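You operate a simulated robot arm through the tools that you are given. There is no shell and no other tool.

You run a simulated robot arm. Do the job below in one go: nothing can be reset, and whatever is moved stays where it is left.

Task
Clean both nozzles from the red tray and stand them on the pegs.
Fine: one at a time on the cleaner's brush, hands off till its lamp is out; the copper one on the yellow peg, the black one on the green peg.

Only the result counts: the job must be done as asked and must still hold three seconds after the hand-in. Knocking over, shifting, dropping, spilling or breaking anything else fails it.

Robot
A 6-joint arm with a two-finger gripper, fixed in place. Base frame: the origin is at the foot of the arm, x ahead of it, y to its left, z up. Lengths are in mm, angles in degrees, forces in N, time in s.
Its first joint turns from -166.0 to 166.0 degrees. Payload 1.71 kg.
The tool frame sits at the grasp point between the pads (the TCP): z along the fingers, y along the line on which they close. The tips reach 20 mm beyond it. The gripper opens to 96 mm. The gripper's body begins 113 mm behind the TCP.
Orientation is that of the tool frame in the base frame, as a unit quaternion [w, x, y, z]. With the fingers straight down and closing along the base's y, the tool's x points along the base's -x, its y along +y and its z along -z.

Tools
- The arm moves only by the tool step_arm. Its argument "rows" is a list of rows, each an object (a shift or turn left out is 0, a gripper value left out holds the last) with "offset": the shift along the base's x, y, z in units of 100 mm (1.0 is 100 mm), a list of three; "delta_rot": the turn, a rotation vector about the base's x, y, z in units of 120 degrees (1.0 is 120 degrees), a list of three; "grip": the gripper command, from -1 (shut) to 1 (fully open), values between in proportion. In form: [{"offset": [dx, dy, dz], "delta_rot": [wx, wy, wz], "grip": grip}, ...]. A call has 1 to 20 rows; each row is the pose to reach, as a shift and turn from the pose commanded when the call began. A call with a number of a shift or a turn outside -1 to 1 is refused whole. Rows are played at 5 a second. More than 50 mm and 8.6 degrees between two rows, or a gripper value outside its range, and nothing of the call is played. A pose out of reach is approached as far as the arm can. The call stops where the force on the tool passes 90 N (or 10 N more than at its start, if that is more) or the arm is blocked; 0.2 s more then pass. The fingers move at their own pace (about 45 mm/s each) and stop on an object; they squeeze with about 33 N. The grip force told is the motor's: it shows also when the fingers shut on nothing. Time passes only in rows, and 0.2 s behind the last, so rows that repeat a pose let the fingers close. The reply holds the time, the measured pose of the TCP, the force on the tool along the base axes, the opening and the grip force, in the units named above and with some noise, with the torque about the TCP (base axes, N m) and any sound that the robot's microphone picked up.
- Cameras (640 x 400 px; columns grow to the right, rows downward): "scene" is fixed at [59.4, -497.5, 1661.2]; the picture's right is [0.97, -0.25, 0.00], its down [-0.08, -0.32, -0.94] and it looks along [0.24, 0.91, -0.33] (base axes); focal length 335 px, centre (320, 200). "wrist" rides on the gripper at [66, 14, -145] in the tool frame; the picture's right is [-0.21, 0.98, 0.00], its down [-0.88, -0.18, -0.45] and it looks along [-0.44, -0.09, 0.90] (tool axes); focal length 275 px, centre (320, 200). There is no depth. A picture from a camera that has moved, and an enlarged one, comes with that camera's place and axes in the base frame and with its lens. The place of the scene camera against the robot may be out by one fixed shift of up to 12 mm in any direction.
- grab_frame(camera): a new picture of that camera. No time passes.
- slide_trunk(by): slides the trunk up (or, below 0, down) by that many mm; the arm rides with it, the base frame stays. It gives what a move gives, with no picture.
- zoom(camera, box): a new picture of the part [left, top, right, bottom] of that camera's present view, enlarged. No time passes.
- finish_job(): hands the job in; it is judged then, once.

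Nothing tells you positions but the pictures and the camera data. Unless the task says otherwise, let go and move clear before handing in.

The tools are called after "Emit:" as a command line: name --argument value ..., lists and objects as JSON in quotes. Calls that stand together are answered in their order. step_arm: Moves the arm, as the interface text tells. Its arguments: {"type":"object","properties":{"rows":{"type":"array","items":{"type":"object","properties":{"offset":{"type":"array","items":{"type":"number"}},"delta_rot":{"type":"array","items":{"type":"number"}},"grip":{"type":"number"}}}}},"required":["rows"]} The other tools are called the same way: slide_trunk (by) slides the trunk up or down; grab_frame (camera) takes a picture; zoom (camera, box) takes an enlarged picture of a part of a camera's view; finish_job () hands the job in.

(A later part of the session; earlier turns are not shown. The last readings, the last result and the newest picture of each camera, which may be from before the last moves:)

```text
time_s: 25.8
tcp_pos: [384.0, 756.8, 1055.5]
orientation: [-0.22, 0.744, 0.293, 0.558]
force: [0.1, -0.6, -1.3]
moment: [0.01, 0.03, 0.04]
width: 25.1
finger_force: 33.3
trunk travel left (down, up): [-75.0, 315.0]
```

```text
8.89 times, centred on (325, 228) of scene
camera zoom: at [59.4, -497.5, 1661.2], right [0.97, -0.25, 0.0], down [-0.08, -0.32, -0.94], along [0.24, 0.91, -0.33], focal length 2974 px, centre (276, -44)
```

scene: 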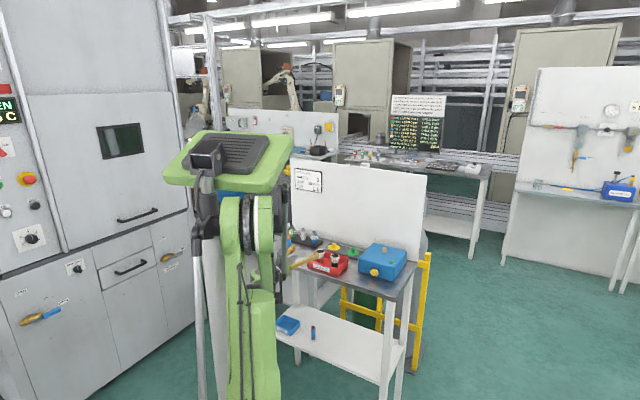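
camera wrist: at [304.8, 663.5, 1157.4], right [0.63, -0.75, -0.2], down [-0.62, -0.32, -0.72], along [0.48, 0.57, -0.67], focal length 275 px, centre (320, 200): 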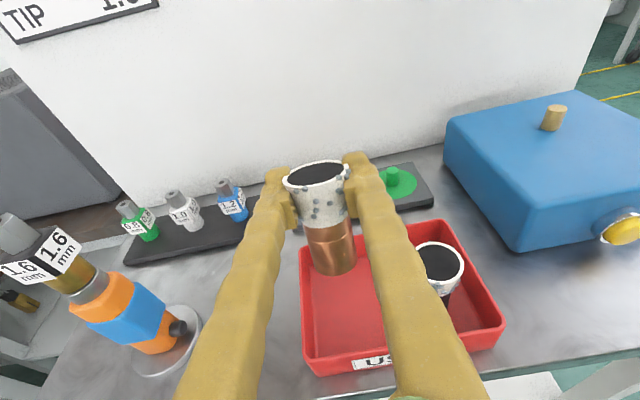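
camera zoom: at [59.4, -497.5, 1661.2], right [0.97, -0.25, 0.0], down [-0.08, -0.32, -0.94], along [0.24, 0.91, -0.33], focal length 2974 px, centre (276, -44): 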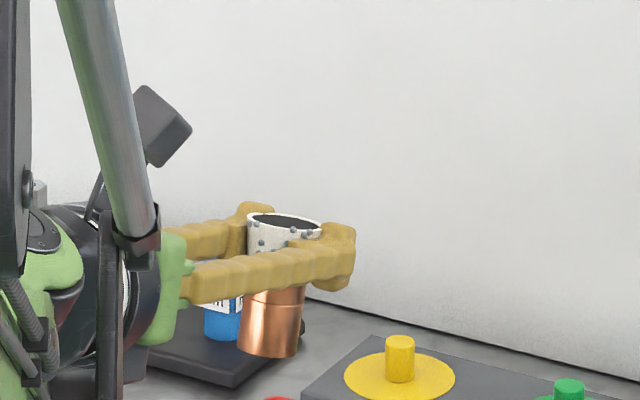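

The nozzle kept its place in the wrist picture, so the grip is rigid. I'd still like a lower grip, so that the fingers stay well above the cleaner's top once it's inverted. I'll unpitch and carry it left to the bare spot near (322, 822).

Emit:
step_arm --rows '[{"offset": [0, 0, 0], "delta_rot": [0.03, -0.032, 0], "grip": -1}, {"offset": [0, 0, 0], "delta_rot": [0.06, -0.065, 0], "grip": -1}, {"offset": [-0.1, 0.1, 0], "delta_rot": [0.0909, -0.0976, 0], "grip": -1}, {"offset": [-0.3, 0.32, 0], "delta_rot": [0.0909, -0.0976, 0], "grip": -1}, {"offset": [-0.5, 0.54, 0], "delta_rot": [0.0909, -0.0976, 0], "grip": -1}, {"offset": [-0.614, 0.659, 0], "delta_rot": [0.0909, -0.0976, 0], "grip": -1}, {"offset": [-0.614, 0.659, -0.2], "delta_rot": [0.0909, -0.0976, 0], "grip": -1}, {"offset": [-0.614, 0.659, -0.4], "delta_rot": [0.0909, -0.0976, 0], "grip": -1}, {"offset": [-0.614, 0.659, -0.4], "delta_rot": [0.0909, -0.0976, 0], "grip": -1}]'

Emit:
grab_frame --camera "wrist"

Emit:
grab_frame --camera "scene"

```text
time_s: 27.8
tcp_pos: [319.0, 821.7, 1016.9]
orientation: [-0.259, 0.659, 0.259, 0.657]
force: [0.8, 0.3, 0.4]
moment: [0.0, -0.05, -0.01]
width: 25.0
finger_force: 33.1
trunk travel left (down, up): [-75.0, 315.0]
```

```text
taken
camera wrist: at [222.7, 713.0, 1081.9], right [0.67, -0.71, -0.21], down [-0.45, -0.17, -0.88], along [0.59, 0.68, -0.44], focal length 275 px, centre (320, 200)
```

wrist: 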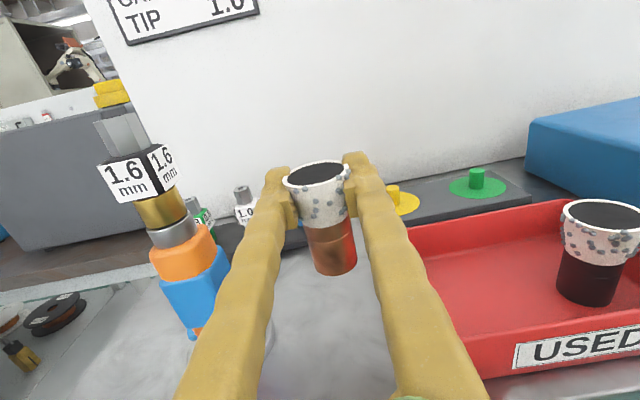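

```text
taken
```

scene: 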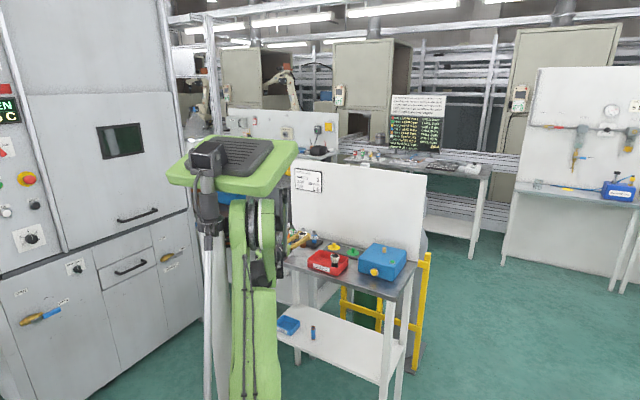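

The spot is well centred, with about 60 mm of clearance to both the torch base and the tray. I'll lower close to the bench, then feel for contact in small steps.

Emit:
step_arm --rows '[{"offset": [0, 0, -0.2], "grip": -1}, {"offset": [0, 0, -0.4], "grip": -1}, {"offset": [0, 0, -0.55], "grip": -1}, {"offset": [0, 0, -0.6], "grip": -1}, {"offset": [0, 0, -0.6], "grip": -1}]'

Emit:
step_arm --rows '[{"offset": [0, 0, -0.015], "grip": -1}, {"offset": [0, 0, -0.025], "grip": -1}, {"offset": [0, 0, -0.025], "grip": -1}]'

```text
time_s: 29.0
tcp_pos: [319.0, 821.3, 955.5]
orientation: [-0.259, 0.659, 0.26, 0.657]
force: [1.0, 0.6, -1.4]
moment: [-0.01, -0.01, -0.02]
width: 25.1
finger_force: 33.1
trunk travel left (down, up): [-75.0, 315.0]
```

```text
time_s: 29.8
tcp_pos: [319.4, 821.8, 953.0]
orientation: [-0.259, 0.659, 0.26, 0.656]
force: [-0.6, -0.1, -0.8]
moment: [0.02, -0.02, -0.04]
width: 25.3
finger_force: 32.8
trunk travel left (down, up): [-75.0, 315.0]
```

Emit:
step_arm --rows '[{"offset": [0, 0, -0.008], "grip": -1}, {"offset": [0, 0, -0.015], "grip": -1}, {"offset": [0, 0, -0.015], "grip": -1}]'

Emit:
zoom --camera "wrist" --box '[260, 150, 400, 300]'

Emit:
zoom --camera "scene" --box '[275, 230, 335, 275]'

```text
time_s: 30.6
tcp_pos: [319.9, 820.7, 951.6]
orientation: [-0.259, 0.659, 0.26, 0.656]
force: [0.0, -0.4, -0.9]
moment: [-0.02, 0.01, 0.01]
width: 25.4
finger_force: 32.8
trunk travel left (down, up): [-75.0, 315.0]
```

```text
2.67 times, centred on (330, 225) of wrist
camera zoom: at [223.5, 711.2, 1016.8], right [0.67, -0.71, -0.21], down [-0.45, -0.17, -0.88], along [0.59, 0.68, -0.44], focal length 734 px, centre (293, 133)
```

zoom: 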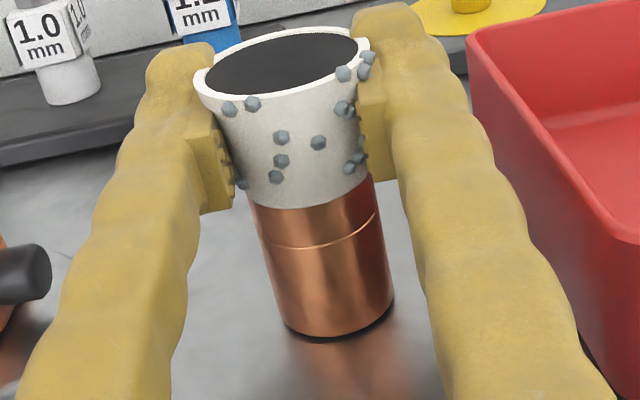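

```text
8.89 times, centred on (305, 252) of scene
camera zoom: at [59.4, -497.5, 1661.2], right [0.97, -0.25, 0.0], down [-0.08, -0.32, -0.94], along [0.24, 0.91, -0.33], focal length 2974 px, centre (453, -267)
```

zoom: 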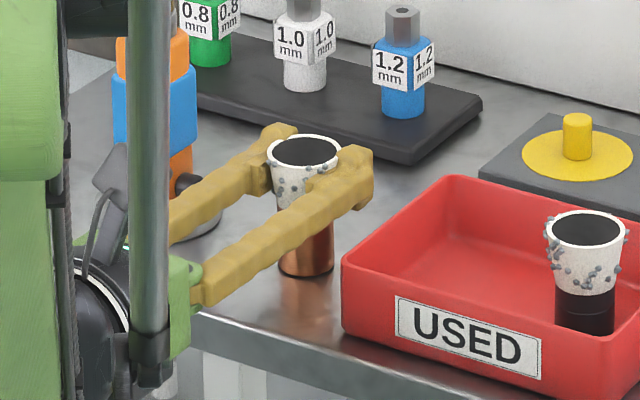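

It's close to the bench but still shows no contact force. I'll keep going in small steps.

Emit:
step_arm --rows '[{"offset": [0, 0, -0.008], "grip": -1}, {"offset": [0, 0, -0.015], "grip": -1}, {"offset": [0, 0, -0.015], "grip": -1}]'

```text
time_s: 31.4
tcp_pos: [319.1, 820.5, 950.6]
orientation: [-0.259, 0.659, 0.26, 0.656]
force: [-2.0, -0.3, 5.8]
moment: [-0.09, 0.08, 0.0]
width: 24.7
finger_force: 32.9
trunk travel left (down, up): [-75.0, 315.0]
```

Contact with the bench at about 6 N, so the nozzle is standing. I'll open and check it before backing off.

Emit:
step_arm --rows '[{"offset": [0, 0, 0.003], "grip": -0.3}, {"offset": [0, 0, 0.003], "grip": -0.1}, {"offset": [0, 0, 0.003], "grip": 0.1}, {"offset": [0, 0, 0.003], "grip": 0.1}]'

Emit:
zoom --camera "wrist" --box '[260, 150, 400, 300]'

```text
time_s: 32.4
tcp_pos: [321.9, 819.8, 950.1]
orientation: [-0.259, 0.659, 0.26, 0.657]
force: [0.3, -0.6, 0.0]
moment: [0.0, 0.04, 0.0]
width: 52.7
finger_force: 0.1
trunk travel left (down, up): [-75.0, 315.0]
```

```text
2.67 times, centred on (330, 225) of wrist
camera zoom: at [224.4, 711.7, 1015.3], right [0.67, -0.71, -0.21], down [-0.45, -0.17, -0.88], along [0.59, 0.68, -0.44], focal length 734 px, centre (293, 133)
```

zoom: 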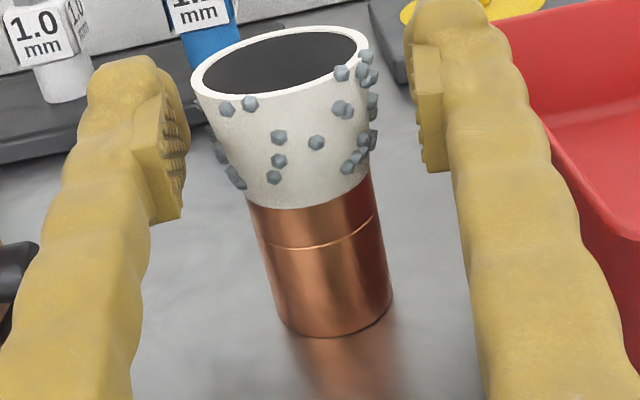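

It stands steadily on the bench. I'll back straight out, drop to cylinder height and look before going in again.

Emit:
step_arm --rows '[{"offset": [-0.11, -0.102, 0], "grip": 0.1}, {"offset": [-0.25, -0.233, 0], "grip": 0.1}, {"offset": [-0.37, -0.345, 0], "grip": 0.1}, {"offset": [-0.475, -0.443, 0], "grip": 0.1}, {"offset": [-0.475, -0.443, -0.15], "grip": 0.1}, {"offset": [-0.475, -0.443, -0.3], "grip": 0.1}, {"offset": [-0.475, -0.443, -0.3], "grip": 0.1}]'

Emit:
grab_frame --camera "wrist"

Emit:
zoom --camera "scene" --box '[275, 230, 335, 275]'

```text
time_s: 34.2
tcp_pos: [304.2, 753.7, 929.2]
orientation: [-0.236, 0.662, 0.241, 0.669]
force: [0.2, -0.1, -0.2]
moment: [0.03, -0.04, -0.03]
width: 53.0
finger_force: 0.1
trunk travel left (down, up): [-75.0, 315.0]
stopped in row 7: the arm was blocked; the commanded pose is now the measured one
```

```text
taken
camera wrist: at [200.5, 650.5, 992.3], right [0.63, -0.76, -0.2], down [-0.45, -0.14, -0.88], along [0.64, 0.64, -0.43], focal length 275 px, centre (320, 200)
```

wrist: 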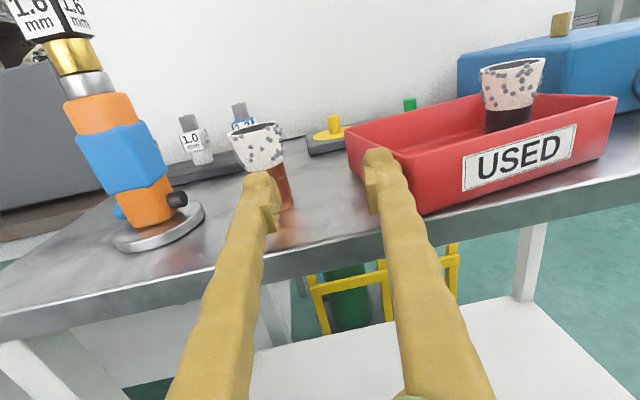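

```text
8.89 times, centred on (305, 252) of scene
camera zoom: at [59.4, -497.5, 1661.2], right [0.97, -0.25, 0.0], down [-0.08, -0.32, -0.94], along [0.24, 0.91, -0.33], focal length 2974 px, centre (453, -267)
```

zoom: 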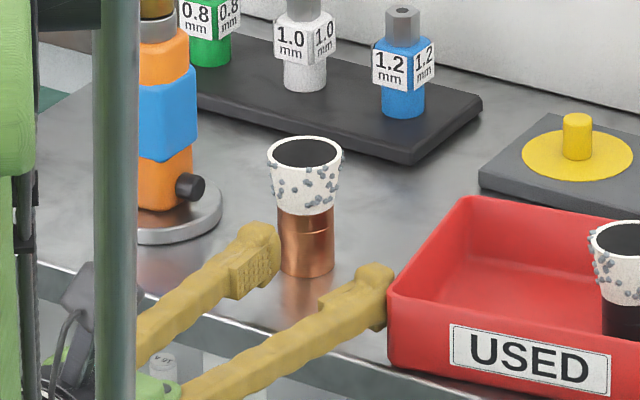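

The arm was blocked partway and ended up about 36 mm to the right of the path. I need to see what it touched before moving again.

Emit:
grab_frame --camera "scene"

Emit:
zoom --camera "scene" --box '[160, 120, 360, 400]'

Emit:
zoom --camera "scene" --box '[250, 220, 320, 320]'

```text
taken
```

scene: 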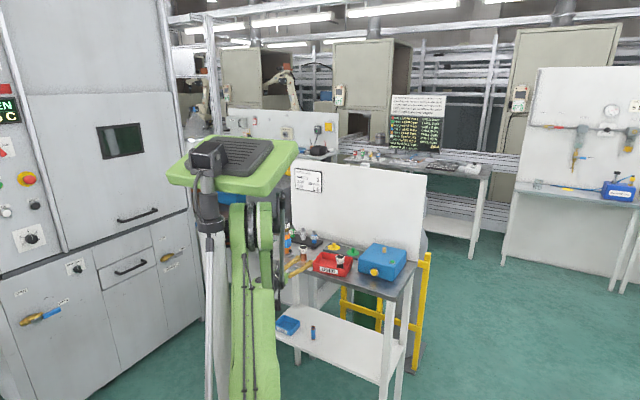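

```text
1.43 times, centred on (260, 260) of scene
camera zoom: at [59.4, -497.5, 1661.2], right [0.97, -0.25, 0.0], down [-0.08, -0.32, -0.94], along [0.24, 0.91, -0.33], focal length 478 px, centre (406, 114)
```

zoom: 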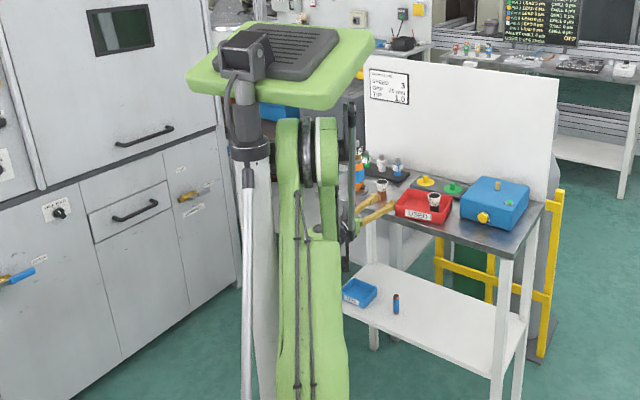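

```text
4.00 times, centred on (285, 270) of scene
camera zoom: at [59.4, -497.5, 1661.2], right [0.97, -0.25, 0.0], down [-0.08, -0.32, -0.94], along [0.24, 0.91, -0.33], focal length 1338 px, centre (460, -80)
```

zoom: 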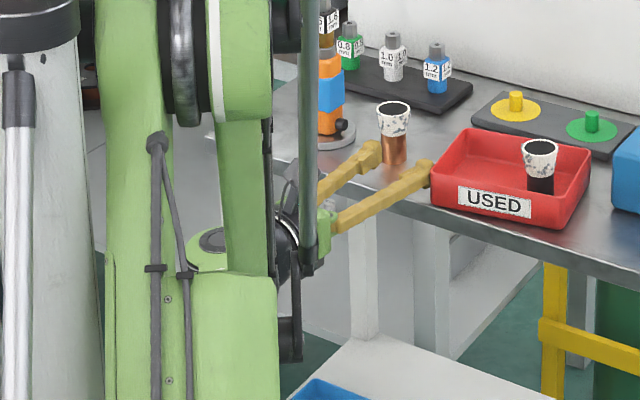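

The fingers are clear of everything and the force is near zero. It looks like the folded wrist ran up against the arm itself this close in. I didn't need to back out anyway, because the open fingers can drop straight down around the nozzle. I'll raise clear first.

Emit:
step_arm --rows '[{"offset": [0, 0, 0.15], "grip": 0.1}, {"offset": [0, 0, 0.35], "grip": 0.1}, {"offset": [0, 0, 0.6], "grip": 0.1}, {"offset": [0, 0, 0.9], "grip": 0.1}, {"offset": [0, 0, 1.0], "grip": 0.1}, {"offset": [0, 0, 1.0], "grip": 0.1}]'

Emit:
zoom --camera "scene" --box '[250, 200, 350, 290]'

```text
time_s: 35.4
tcp_pos: [319.7, 808.0, 999.4]
orientation: [-0.225, 0.661, 0.233, 0.677]
force: [0.1, 0.4, -0.7]
moment: [0.01, -0.03, -0.02]
width: 52.8
finger_force: 0.1
trunk travel left (down, up): [-75.0, 315.0]
stopped in row 6: the arm was blocked; the commanded pose is now the measured one
```

```text
4.44 times, centred on (300, 245) of scene
camera zoom: at [59.4, -497.5, 1661.2], right [0.97, -0.25, 0.0], down [-0.08, -0.32, -0.94], along [0.24, 0.91, -0.33], focal length 1487 px, centre (409, 0)
```

zoom: 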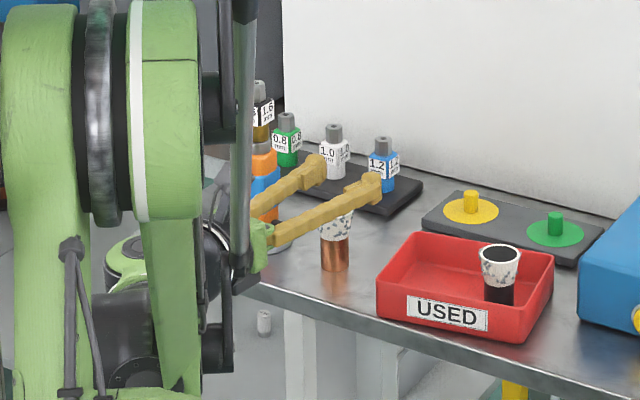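

The arm slid up and forward as it came free, and the nozzle is still standing beneath the fingers. I think the strong sideways wrist angle made the gripper touch the forearm linkage. I'll turn the tool nearer to radial (azimuth about 51°) while rising, which should ease that.

Emit:
step_arm --rows '[{"offset": [0, 0, 0.1], "delta_rot": [0, 0.003, 0.0275], "grip": 0.25}, {"offset": [0, 0, 0.2], "delta_rot": [0, 0.006, 0.055], "grip": 0.25}, {"offset": [0, 0.02, 0.3], "delta_rot": [0, 0.009, 0.0825], "grip": 0.25}, {"offset": [0, 0.04, 0.4], "delta_rot": [0.0003, 0.0121, 0.11], "grip": 0.25}, {"offset": [0, 0.04, 0.4], "delta_rot": [0.0003, 0.0121, 0.11], "grip": 0.25}]'

Emit:
grab_frame --camera "wrist"

Emit:
zoom --camera "scene" --box '[250, 180, 350, 280]'

```text
time_s: 36.6
tcp_pos: [302.9, 817.8, 1039.0]
orientation: [-0.313, 0.633, 0.311, 0.635]
force: [-0.1, 0.9, 0.3]
moment: [-0.01, -0.04, 0.0]
width: 60.0
finger_force: 0.0
trunk travel left (down, up): [-75.0, 315.0]
```

```text
taken
camera wrist: at [226.1, 694.3, 1103.8], right [0.78, -0.6, -0.21], down [-0.42, -0.24, -0.88], along [0.47, 0.77, -0.43], focal length 275 px, centre (320, 200)
```

wrist: 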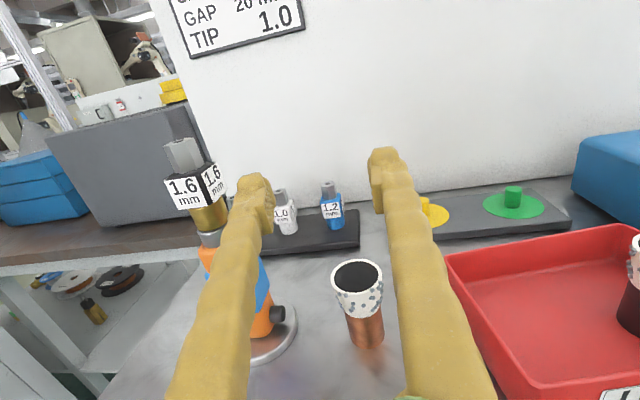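

```text
4.00 times, centred on (300, 230) of scene
camera zoom: at [59.4, -497.5, 1661.2], right [0.97, -0.25, 0.0], down [-0.08, -0.32, -0.94], along [0.24, 0.91, -0.33], focal length 1338 px, centre (400, 80)
```

zoom: 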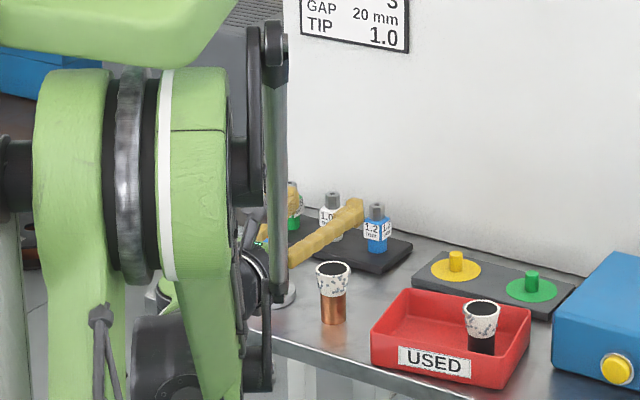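

The nozzle stands at about (320, 820). I'll centre over it and lower partway.

Emit:
step_arm --rows '[{"offset": [0.08, 0.01, 0], "grip": 0.25}, {"offset": [0.16, 0.017, -0.1], "grip": 0.25}, {"offset": [0.16, 0.017, -0.3], "grip": 0.25}, {"offset": [0.16, 0.017, -0.4], "grip": 0.25}, {"offset": [0.16, 0.017, -0.4], "grip": 0.25}]'

Emit:
grab_frame --camera "wrist"

```text
time_s: 37.8
tcp_pos: [319.3, 819.1, 1000.0]
orientation: [-0.313, 0.634, 0.312, 0.635]
force: [-0.5, -0.8, 0.1]
moment: [0.01, 0.04, -0.01]
width: 59.9
finger_force: 0.0
trunk travel left (down, up): [-75.0, 315.0]
```

```text
taken
camera wrist: at [241.0, 695.4, 1064.7], right [0.77, -0.6, -0.21], down [-0.42, -0.24, -0.88], along [0.47, 0.77, -0.43], focal length 275 px, centre (320, 200)
```

wrist: 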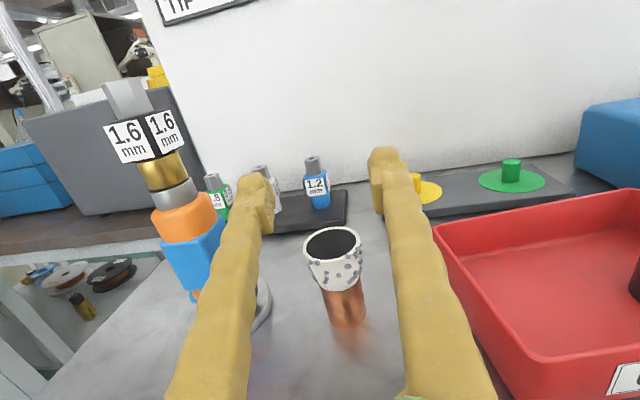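

It's centred to within a millimetre. I'll narrow the opening to 48 mm for room beside the tray corner and lower around the nozzle to the cylinder.

Emit:
step_arm --rows '[{"offset": [0.005, 0.006, 0], "grip": 0.0}, {"offset": [0.005, 0.006, 0], "grip": 0.0}, {"offset": [0.005, 0.006, -0.15], "grip": 0.0}, {"offset": [0.005, 0.006, -0.3], "grip": 0.0}, {"offset": [0.005, 0.006, -0.4], "grip": 0.0}, {"offset": [0.005, 0.006, -0.4], "grip": 0.0}]'

Emit:
grab_frame --camera "wrist"

Emit:
zoom --camera "scene" --box '[275, 220, 345, 280]'

```text
time_s: 39.2
tcp_pos: [317.6, 819.7, 960.5]
orientation: [-0.311, 0.634, 0.31, 0.636]
force: [-0.5, 0.2, -0.5]
moment: [-0.03, 0.03, -0.02]
width: 47.9
finger_force: 0.0
trunk travel left (down, up): [-75.0, 315.0]
```

```text
taken
camera wrist: at [241.1, 696.9, 1024.7], right [0.77, -0.6, -0.21], down [-0.42, -0.24, -0.88], along [0.47, 0.77, -0.43], focal length 275 px, centre (320, 200)
```

wrist: 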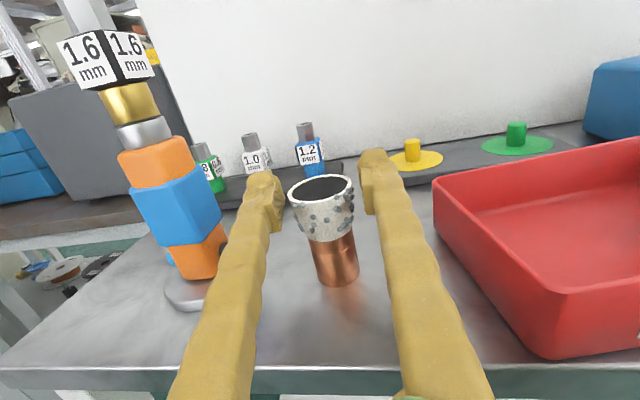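

```text
6.67 times, centred on (310, 250) of scene
camera zoom: at [59.4, -497.5, 1661.2], right [0.97, -0.25, 0.0], down [-0.08, -0.32, -0.94], along [0.24, 0.91, -0.33], focal length 2231 px, centre (387, -133)
```

zoom: 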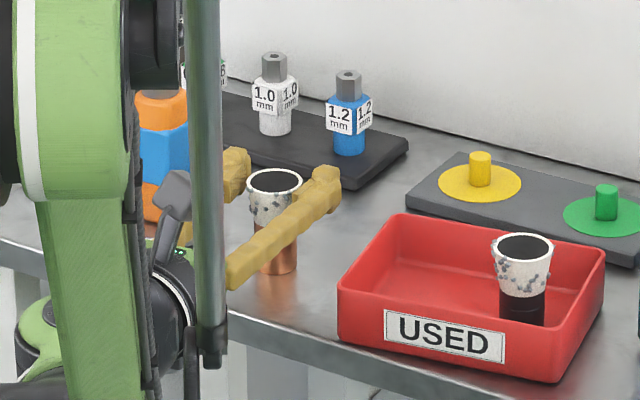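

The nozzle sits evenly between the fingers and both sides are clear. Continuing down to cylinder height.

Emit:
step_arm --rows '[{"offset": [0.01, 0, -0.12], "grip": 0.0}, {"offset": [0.01, 0, -0.25], "grip": 0.0}, {"offset": [0.01, 0, -0.35], "grip": 0.0}, {"offset": [0.01, 0, -0.39], "grip": 0.0}, {"offset": [0.01, 0, -0.39], "grip": 0.0}]'

Emit:
grab_frame --camera "wrist"

Emit:
zoom --camera "scene" --box '[275, 220, 345, 280]'

```text
time_s: 40.4
tcp_pos: [320.2, 819.0, 923.6]
orientation: [-0.313, 0.634, 0.312, 0.635]
force: [0.5, -0.7, -0.1]
moment: [-0.01, -0.01, -0.03]
width: 47.9
finger_force: 0.0
trunk travel left (down, up): [-75.0, 315.0]
```

```text
taken
camera wrist: at [242.4, 696.3, 987.9], right [0.77, -0.6, -0.21], down [-0.42, -0.24, -0.88], along [0.48, 0.77, -0.43], focal length 275 px, centre (320, 200)
```

wrist: 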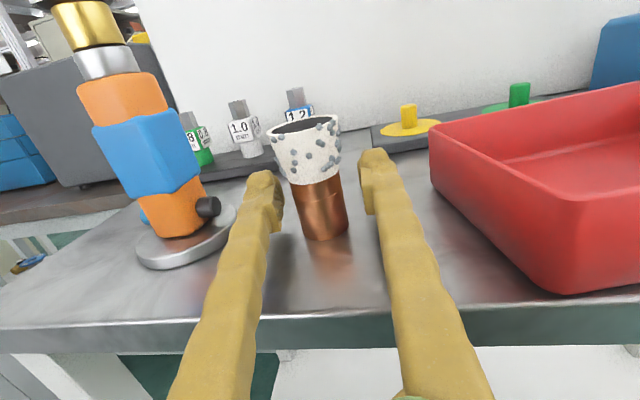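

```text
6.67 times, centred on (310, 250) of scene
camera zoom: at [59.4, -497.5, 1661.2], right [0.97, -0.25, 0.0], down [-0.08, -0.32, -0.94], along [0.24, 0.91, -0.33], focal length 2231 px, centre (387, -133)
```

zoom: 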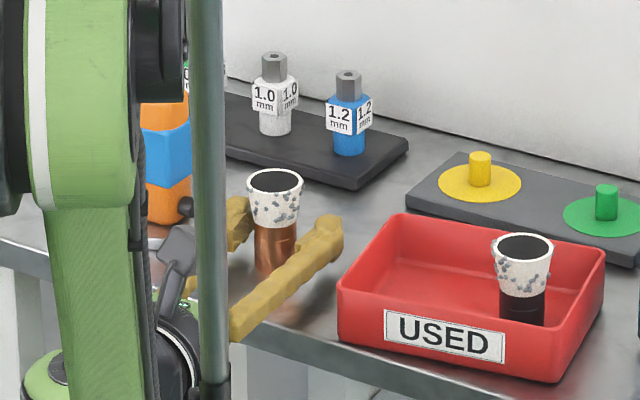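

The pads are level with the copper cylinder. I'll drop 2 mm more and close.

Emit:
step_arm --rows '[{"offset": [0, 0, -0.02], "grip": 0.0}, {"offset": [0, 0, -0.02], "grip": -0.3}, {"offset": [0, 0, -0.02], "grip": -0.6}, {"offset": [0, 0, -0.02], "grip": -1}, {"offset": [0, 0, -0.02], "grip": -1}, {"offset": [0, 0, -0.02], "grip": -1}]'

Emit:
zoom --camera "wrist" --box '[240, 90, 400, 260]'

Emit:
zoom --camera "scene" --box '[290, 235, 330, 270]'

```text
time_s: 41.8
tcp_pos: [319.4, 820.0, 920.5]
orientation: [-0.313, 0.634, 0.312, 0.635]
force: [-0.2, -0.1, -1.0]
moment: [0.03, 0.0, 0.02]
width: 24.7
finger_force: 32.8
trunk travel left (down, up): [-75.0, 315.0]
```

```text
2.35 times, centred on (320, 175) of wrist
camera zoom: at [242.5, 696.6, 985.4], right [0.77, -0.6, -0.21], down [-0.42, -0.24, -0.88], along [0.48, 0.77, -0.43], focal length 648 px, centre (320, 259)
```

zoom: 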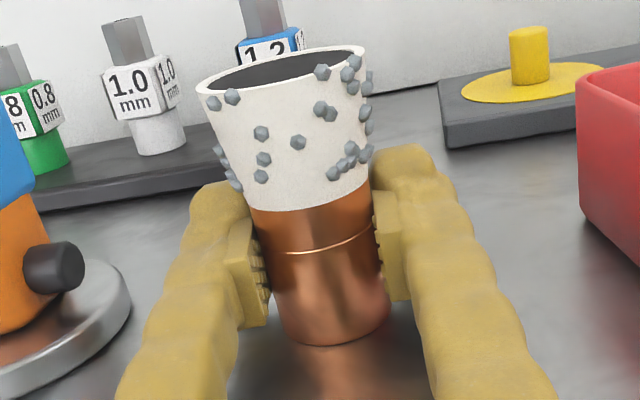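

```text
11.43 times, centred on (310, 252) of scene
camera zoom: at [59.4, -497.5, 1661.2], right [0.97, -0.25, 0.0], down [-0.08, -0.32, -0.94], along [0.24, 0.91, -0.33], focal length 3824 px, centre (434, -400)
```

zoom: 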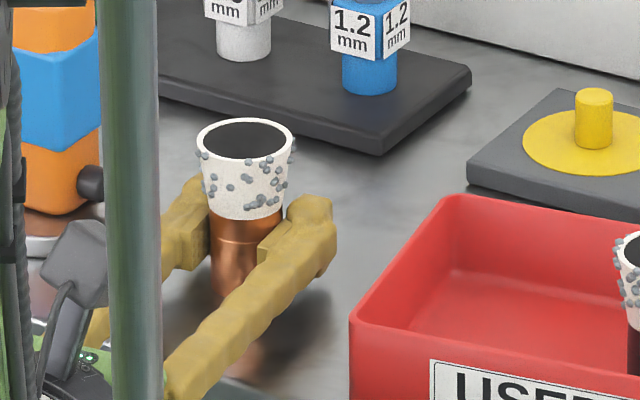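

The grip on the copper cylinder is firm and square at 24.7 mm. I'll lift it well clear of the bench before rolling it over.

Emit:
step_arm --rows '[{"offset": [0, 0, 0.05], "grip": -1}, {"offset": [0, 0, 0.15], "grip": -1}, {"offset": [0, 0, 0.35], "grip": -1}, {"offset": [0, 0, 0.6], "grip": -1}, {"offset": [0, 0, 0.8], "grip": -1}, {"offset": [0, 0, 1.0], "grip": -1}, {"offset": [0, 0, 1.0], "grip": -1}]'

Emit:
step_arm --rows '[{"offset": [0.05, 0, 0.2], "grip": -1}, {"offset": [0.1, 0, 0.4], "grip": -1}, {"offset": [0.15, 0, 0.6], "grip": -1}, {"offset": [0.2, 0, 0.8], "grip": -1}, {"offset": [0.2, 0, 0.8], "grip": -1}]'

Emit:
grab_frame --camera "wrist"

Emit:
zoom --camera "scene" --box '[220, 130, 360, 280]'

```text
time_s: 43.4
tcp_pos: [320.7, 820.9, 1020.0]
orientation: [-0.312, 0.634, 0.312, 0.635]
force: [-0.4, 0.2, -1.3]
moment: [0.0, 0.0, -0.01]
width: 24.7
finger_force: 33.1
trunk travel left (down, up): [-75.0, 315.0]
```

```text
time_s: 44.6
tcp_pos: [340.2, 821.8, 1099.6]
orientation: [-0.312, 0.634, 0.311, 0.635]
force: [0.2, 0.0, -0.5]
moment: [0.01, 0.01, 0.01]
width: 25.3
finger_force: 33.2
trunk travel left (down, up): [-75.0, 315.0]
```

```text
taken
camera wrist: at [263.0, 698.8, 1164.4], right [0.78, -0.6, -0.21], down [-0.42, -0.24, -0.88], along [0.48, 0.77, -0.43], focal length 275 px, centre (320, 200)
```

wrist: 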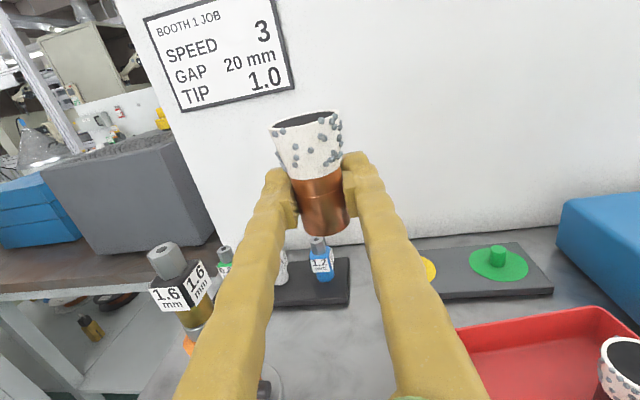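

```text
2.67 times, centred on (290, 205) of scene
camera zoom: at [59.4, -497.5, 1661.2], right [0.97, -0.25, 0.0], down [-0.08, -0.32, -0.94], along [0.24, 0.91, -0.33], focal length 892 px, centre (400, 187)
```

zoom: 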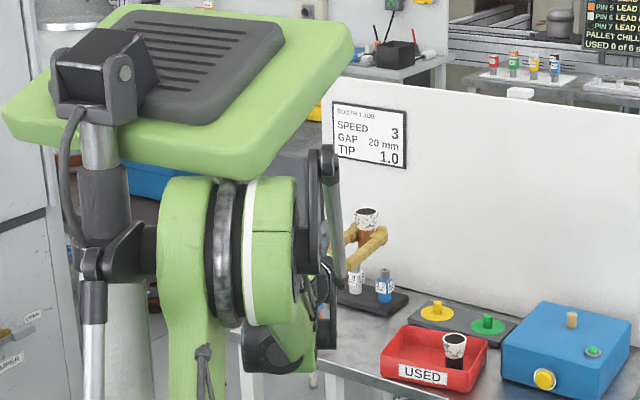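

The nozzle is held square in free air. I'll roll the first 90° about the finger axis, with the camera swinging to the left.

Emit:
step_arm --rows '[{"delta_rot": [-0.0415, -0.0539, 0], "grip": -1}, {"delta_rot": [-0.0831, -0.1078, 0], "grip": -1}, {"delta_rot": [-0.1246, -0.1617, 0], "grip": -1}, {"delta_rot": [-0.1662, -0.2156, 0], "grip": -1}, {"delta_rot": [-0.2077, -0.2695, 0], "grip": -1}, {"delta_rot": [-0.2493, -0.3235, 0], "grip": -1}, {"delta_rot": [-0.2908, -0.3774, 0], "grip": -1}, {"delta_rot": [-0.3324, -0.4313, 0], "grip": -1}, {"delta_rot": [-0.3739, -0.4852, 0], "grip": -1}, {"delta_rot": [-0.4155, -0.5391, 0], "grip": -1}, {"delta_rot": [-0.457, -0.593, 0], "grip": -1}, {"delta_rot": [-0.457, -0.593, 0], "grip": -1}]'

Emit:
grab_frame --camera "wrist"

Emit:
zoom --camera "scene" --box '[220, 130, 360, 280]'

```text
time_s: 47.2
tcp_pos: [340.8, 821.8, 1100.0]
orientation: [0.227, 0.228, 0.669, 0.67]
force: [0.2, 0.9, -0.6]
moment: [-0.02, -0.05, 0.02]
width: 24.6
finger_force: 33.1
trunk travel left (down, up): [-75.0, 315.0]
```

```text
taken
camera wrist: at [200.4, 746.0, 1112.1], right [0.16, -0.13, 0.98], down [0.42, -0.89, -0.19], along [0.89, 0.45, -0.09], focal length 275 px, centre (320, 200)
```

wrist: 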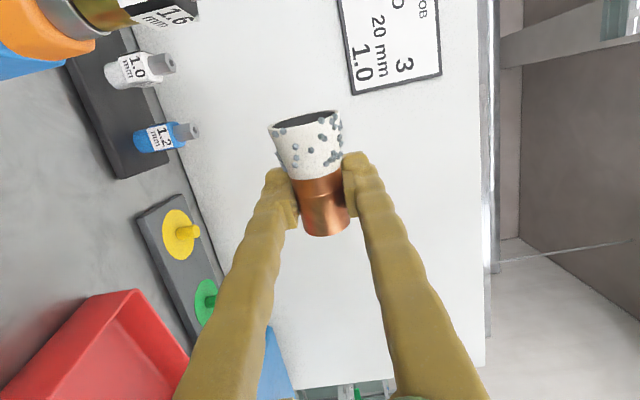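

```text
2.67 times, centred on (290, 205) of scene
camera zoom: at [59.4, -497.5, 1661.2], right [0.97, -0.25, 0.0], down [-0.08, -0.32, -0.94], along [0.24, 0.91, -0.33], focal length 892 px, centre (400, 187)
```

zoom: 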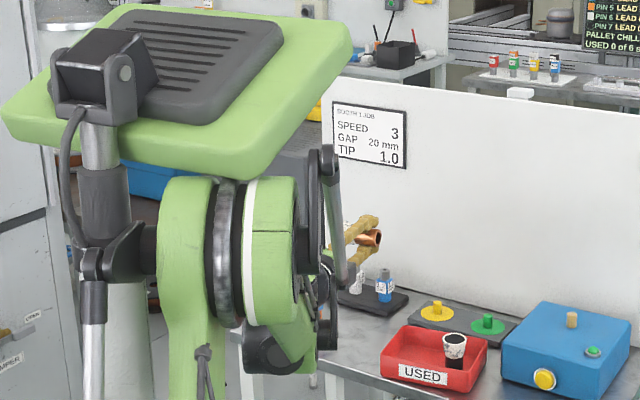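

The roll went cleanly and the nozzle hasn't moved in the grip. Now the second 90°.

Emit:
step_arm --rows '[{"delta_rot": [-0.0415, -0.0539, 0], "grip": -1}, {"delta_rot": [-0.0831, -0.1078, 0], "grip": -1}, {"delta_rot": [-0.1246, -0.1617, 0], "grip": -1}, {"delta_rot": [-0.1662, -0.2156, 0], "grip": -1}, {"delta_rot": [-0.2077, -0.2695, 0], "grip": -1}, {"delta_rot": [-0.2493, -0.3235, 0], "grip": -1}, {"delta_rot": [-0.2908, -0.3774, 0], "grip": -1}, {"delta_rot": [-0.3324, -0.4313, 0], "grip": -1}, {"delta_rot": [-0.3739, -0.4852, 0], "grip": -1}, {"delta_rot": [-0.4155, -0.5391, 0], "grip": -1}, {"delta_rot": [-0.457, -0.593, 0], "grip": -1}, {"delta_rot": [-0.457, -0.593, 0], "grip": -1}]'

Emit:
grab_frame --camera "wrist"

Emit:
zoom --camera "scene" --box '[220, 130, 360, 280]'

```text
time_s: 49.8
tcp_pos: [341.5, 822.1, 1099.5]
orientation: [0.633, -0.311, 0.636, 0.313]
force: [-0.7, 0.4, -0.5]
moment: [-0.01, -0.02, -0.03]
width: 24.9
finger_force: 32.3
trunk travel left (down, up): [-75.0, 315.0]
```

```text
taken
camera wrist: at [241.0, 714.8, 1033.6], right [-0.77, 0.6, 0.21], down [-0.12, -0.47, 0.88], along [0.62, 0.65, 0.43], focal length 275 px, centre (320, 200)
```

wrist: 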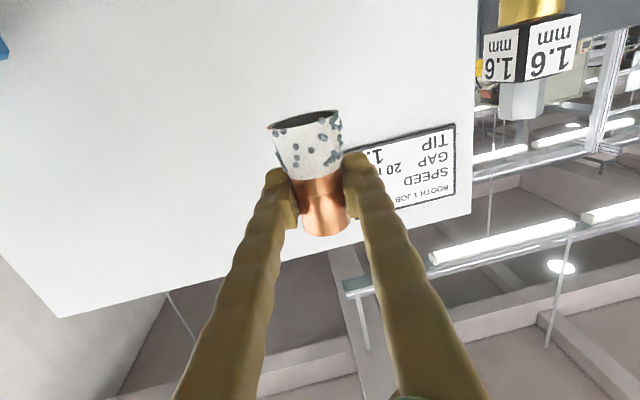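

```text
2.67 times, centred on (290, 205) of scene
camera zoom: at [59.4, -497.5, 1661.2], right [0.97, -0.25, 0.0], down [-0.08, -0.32, -0.94], along [0.24, 0.91, -0.33], focal length 892 px, centre (400, 187)
```

zoom: 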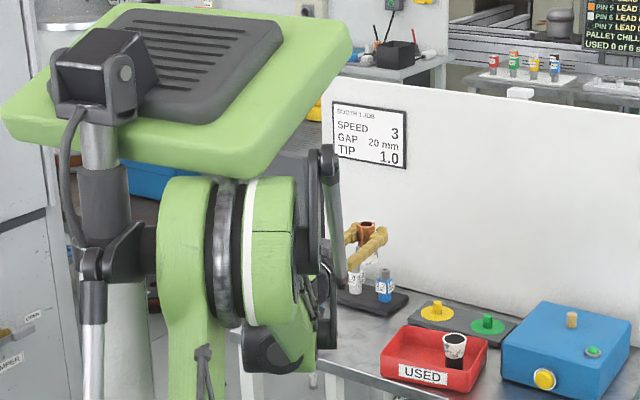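

The nozzle is now mouth down. The narrow end may show a hole too, so I'll zoom in to check.

Emit:
zoom --camera "scene" --box '[340, 205, 370, 230]'

Emit:
zoom --camera "wrist" --box '[250, 90, 370, 250]'

```text
16.00 times, centred on (355, 218) of scene
camera zoom: at [59.4, -497.5, 1661.2], right [0.97, -0.25, 0.0], down [-0.08, -0.32, -0.94], along [0.24, 0.91, -0.33], focal length 5354 px, centre (-240, -80)
```

zoom: 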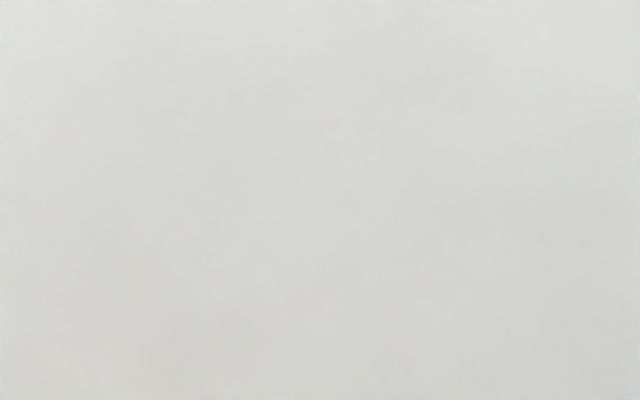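

```text
2.50 times, centred on (310, 170) of wrist
camera zoom: at [241.0, 714.8, 1033.6], right [-0.77, 0.6, 0.21], down [-0.12, -0.47, 0.88], along [0.62, 0.65, 0.43], focal length 688 px, centre (345, 275)
```

zoom: 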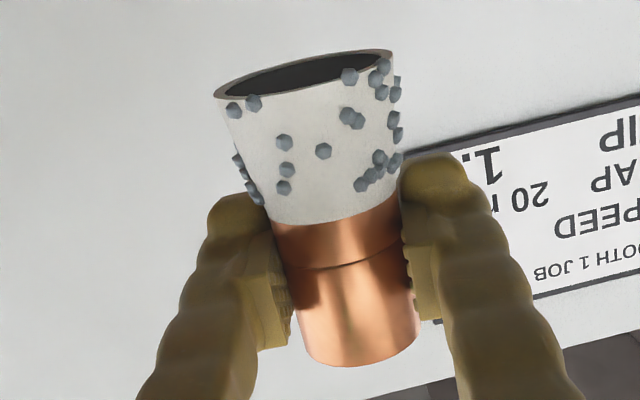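

Emit:
zoom --camera "scene" --box '[290, 204, 326, 228]'

```text
16.00 times, centred on (308, 216) of scene
camera zoom: at [59.4, -497.5, 1661.2], right [0.97, -0.25, 0.0], down [-0.08, -0.32, -0.94], along [0.24, 0.91, -0.33], focal length 5354 px, centre (512, -56)
```

zoom: 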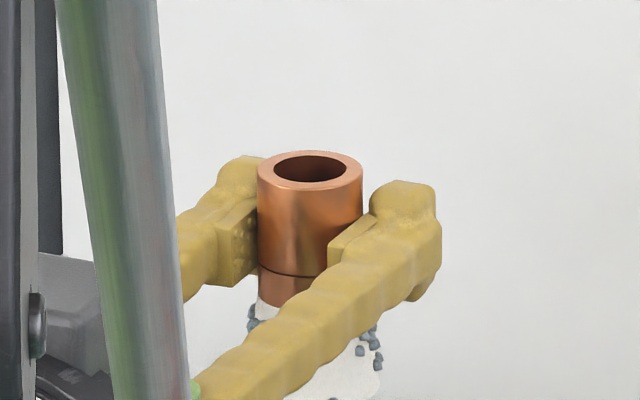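

The narrow end has a real hollow bore of about 19–20 mm, which is close to the peg size. I need to know whether the mouth is truly open too, so I'll zoom into it.

Emit:
zoom --camera "wrist" --box '[262, 100, 350, 155]'

Emit:
zoom --camera "scene" --box '[300, 208, 316, 219]'

Emit:
zoom --camera "scene" --box '[328, 248, 346, 262]'

```text
7.27 times, centred on (306, 128) of wrist
camera zoom: at [241.0, 714.8, 1033.6], right [-0.77, 0.6, 0.21], down [-0.12, -0.47, 0.88], along [0.62, 0.65, 0.43], focal length 2002 px, centre (422, 727)
```

zoom: 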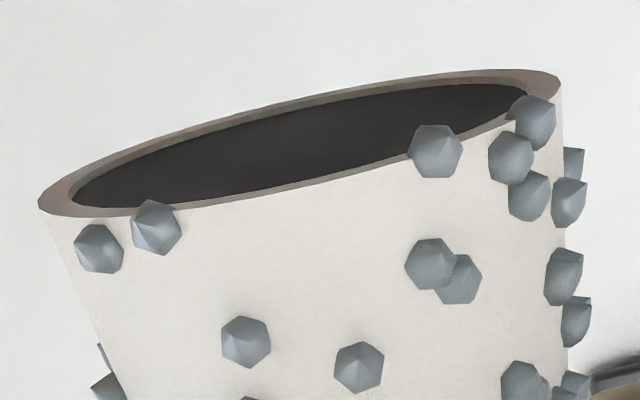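

```text
16.00 times, centred on (308, 214) of scene
camera zoom: at [59.4, -497.5, 1661.2], right [0.97, -0.25, 0.0], down [-0.08, -0.32, -0.94], along [0.24, 0.91, -0.33], focal length 5354 px, centre (512, -16)
```

zoom: 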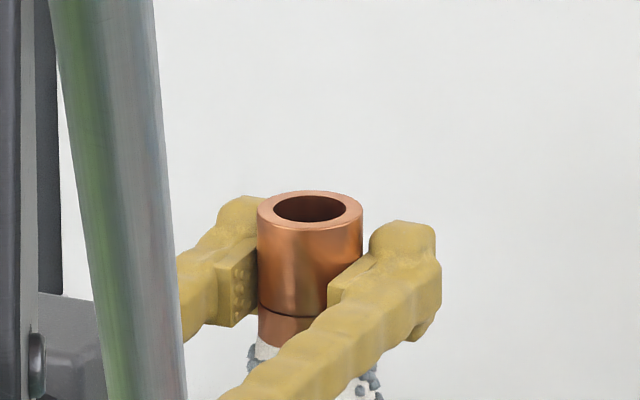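

```text
16.00 times, centred on (337, 255) of scene
camera zoom: at [59.4, -497.5, 1661.2], right [0.97, -0.25, 0.0], down [-0.08, -0.32, -0.94], along [0.24, 0.91, -0.33], focal length 5354 px, centre (48, -680)
```

zoom: 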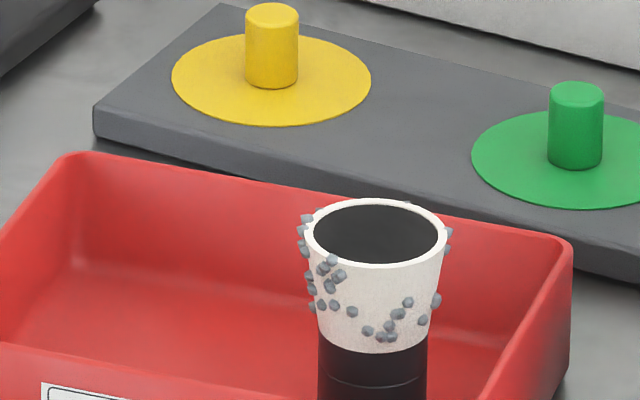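

The mouth is just a flat dark face recessed behind the rim, while the copper end has the real socket. So the nozzles go on the brush and pegs socket-down, the way they already stand, and no inversion is needed. I'll roll back upright, set it on the bench spot again and regrip from above.

Emit:
step_arm --rows '[{"delta_rot": [0.0415, 0.0539, 0], "grip": -1}, {"delta_rot": [0.0831, 0.1078, 0], "grip": -1}, {"delta_rot": [0.1246, 0.1617, 0], "grip": -1}, {"delta_rot": [0.1662, 0.2156, 0], "grip": -1}, {"delta_rot": [0.2077, 0.2695, 0], "grip": -1}, {"delta_rot": [0.2493, 0.3235, 0], "grip": -1}, {"delta_rot": [0.2908, 0.3774, 0], "grip": -1}, {"delta_rot": [0.3324, 0.4313, 0], "grip": -1}, {"delta_rot": [0.3739, 0.4852, 0], "grip": -1}, {"delta_rot": [0.4155, 0.5391, 0], "grip": -1}, {"delta_rot": [0.457, 0.593, 0], "grip": -1}, {"delta_rot": [0.457, 0.593, 0], "grip": -1}]'

Emit:
step_arm --rows '[{"delta_rot": [0.0415, 0.0539, 0], "grip": -1}, {"delta_rot": [0.0831, 0.1078, 0], "grip": -1}, {"delta_rot": [0.1246, 0.1617, 0], "grip": -1}, {"delta_rot": [0.1662, 0.2156, 0], "grip": -1}, {"delta_rot": [0.2077, 0.2695, 0], "grip": -1}, {"delta_rot": [0.2493, 0.3235, 0], "grip": -1}, {"delta_rot": [0.2908, 0.3774, 0], "grip": -1}, {"delta_rot": [0.3324, 0.4313, 0], "grip": -1}, {"delta_rot": [0.3739, 0.4852, 0], "grip": -1}, {"delta_rot": [0.4155, 0.5391, 0], "grip": -1}, {"delta_rot": [0.457, 0.593, 0], "grip": -1}, {"delta_rot": [0.457, 0.593, 0], "grip": -1}]'

Emit:
grab_frame --camera "wrist"

```text
time_s: 52.4
tcp_pos: [341.7, 820.0, 1099.2]
orientation: [0.226, 0.229, 0.669, 0.67]
force: [0.0, -0.5, -1.5]
moment: [-0.02, 0.0, -0.03]
width: 25.1
finger_force: 32.8
trunk travel left (down, up): [-75.0, 315.0]
```

```text
time_s: 55.0
tcp_pos: [339.7, 820.2, 1098.9]
orientation: [-0.312, 0.634, 0.311, 0.635]
force: [0.5, 0.0, -1.4]
moment: [0.0, 0.02, -0.02]
width: 24.7
finger_force: 32.8
trunk travel left (down, up): [-75.0, 315.0]
```

```text
taken
camera wrist: at [262.7, 696.4, 1163.3], right [0.77, -0.6, -0.21], down [-0.42, -0.24, -0.88], along [0.47, 0.77, -0.43], focal length 275 px, centre (320, 200)
```

wrist: 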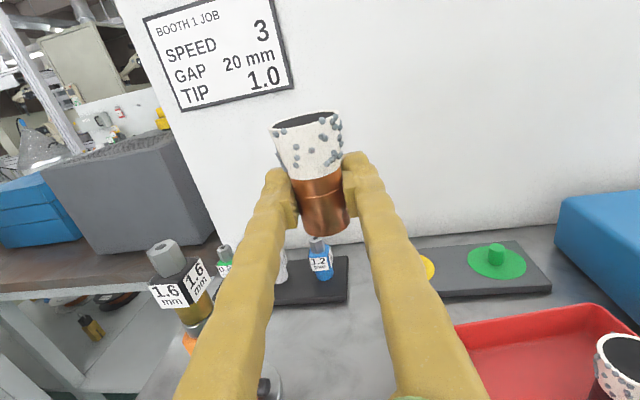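

It's upright again with the same grip. Lowering to the known spot on the bench.

Emit:
step_arm --rows '[{"offset": [-0.05, 0, -0.2], "grip": -1}, {"offset": [-0.1, 0, -0.4], "grip": -1}, {"offset": [-0.15, 0, -0.6], "grip": -1}, {"offset": [-0.2, 0, -0.8], "grip": -1}, {"offset": [-0.2, 0, -1.0], "grip": -1}, {"offset": [-0.2, 0, -1.0], "grip": -1}]'

Emit:
step_arm --rows '[{"offset": [0, 0, -0.2], "grip": -1}, {"offset": [0, 0, -0.4], "grip": -1}, {"offset": [0, 0, -0.6], "grip": -1}, {"offset": [0, 0, -0.7], "grip": -1}, {"offset": [0, 0, -0.74], "grip": -1}, {"offset": [0, 0, -0.74], "grip": -1}]'

```text
time_s: 56.4
tcp_pos: [319.5, 818.2, 999.8]
orientation: [-0.312, 0.634, 0.311, 0.635]
force: [0.7, -0.5, -0.6]
moment: [-0.01, 0.01, -0.03]
width: 24.8
finger_force: 33.0
trunk travel left (down, up): [-75.0, 315.0]
```

```text
time_s: 57.8
tcp_pos: [318.6, 817.3, 927.1]
orientation: [-0.311, 0.635, 0.311, 0.635]
force: [0.2, 0.4, -0.3]
moment: [0.02, -0.01, -0.02]
width: 24.6
finger_force: 33.3
trunk travel left (down, up): [-75.0, 315.0]
```

Emit:
step_arm --rows '[{"offset": [0, 0, -0.03], "grip": -1}, {"offset": [0, 0, -0.05], "grip": -1}, {"offset": [0, 0, -0.05], "grip": -1}]'

Emit:
step_arm --rows '[{"offset": [0, 0, -0.008], "grip": -1}, {"offset": [0, 0, -0.015], "grip": -1}, {"offset": [0, 0, -0.015], "grip": -1}]'

```text
time_s: 58.6
tcp_pos: [318.9, 819.1, 921.8]
orientation: [-0.312, 0.635, 0.312, 0.635]
force: [-0.7, -0.4, -0.8]
moment: [0.01, 0.02, 0.02]
width: 24.9
finger_force: 33.3
trunk travel left (down, up): [-75.0, 315.0]
```

```text
time_s: 59.4
tcp_pos: [321.1, 819.1, 922.0]
orientation: [-0.312, 0.634, 0.311, 0.635]
force: [-0.6, -0.3, 9.7]
moment: [-0.01, 0.08, -0.02]
width: 24.9
finger_force: 33.2
trunk travel left (down, up): [-75.0, 315.0]
```

Contact at about 10 N. I'll release and rise straight up around it.

Emit:
step_arm --rows '[{"offset": [0, 0, 0.006], "grip": -0.4}, {"offset": [0, 0, 0.006], "grip": -0.2}, {"offset": [0, 0, 0.006], "grip": 0.04}, {"offset": [0, 0, 0.006], "grip": 0.04}]'

Emit:
zoom --camera "wrist" --box '[240, 90, 400, 260]'

```text
time_s: 60.4
tcp_pos: [318.8, 818.5, 920.1]
orientation: [-0.312, 0.634, 0.312, 0.635]
force: [0.0, 0.5, 0.8]
moment: [0.0, -0.02, 0.03]
width: 50.0
finger_force: 0.1
trunk travel left (down, up): [-75.0, 315.0]
```

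```text
2.35 times, centred on (320, 175) of wrist
camera zoom: at [242.1, 695.6, 985.1], right [0.77, -0.6, -0.21], down [-0.42, -0.24, -0.88], along [0.48, 0.77, -0.43], focal length 648 px, centre (320, 259)
```

zoom: 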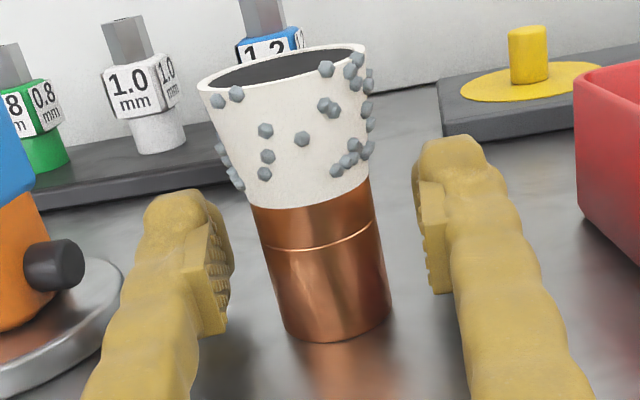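

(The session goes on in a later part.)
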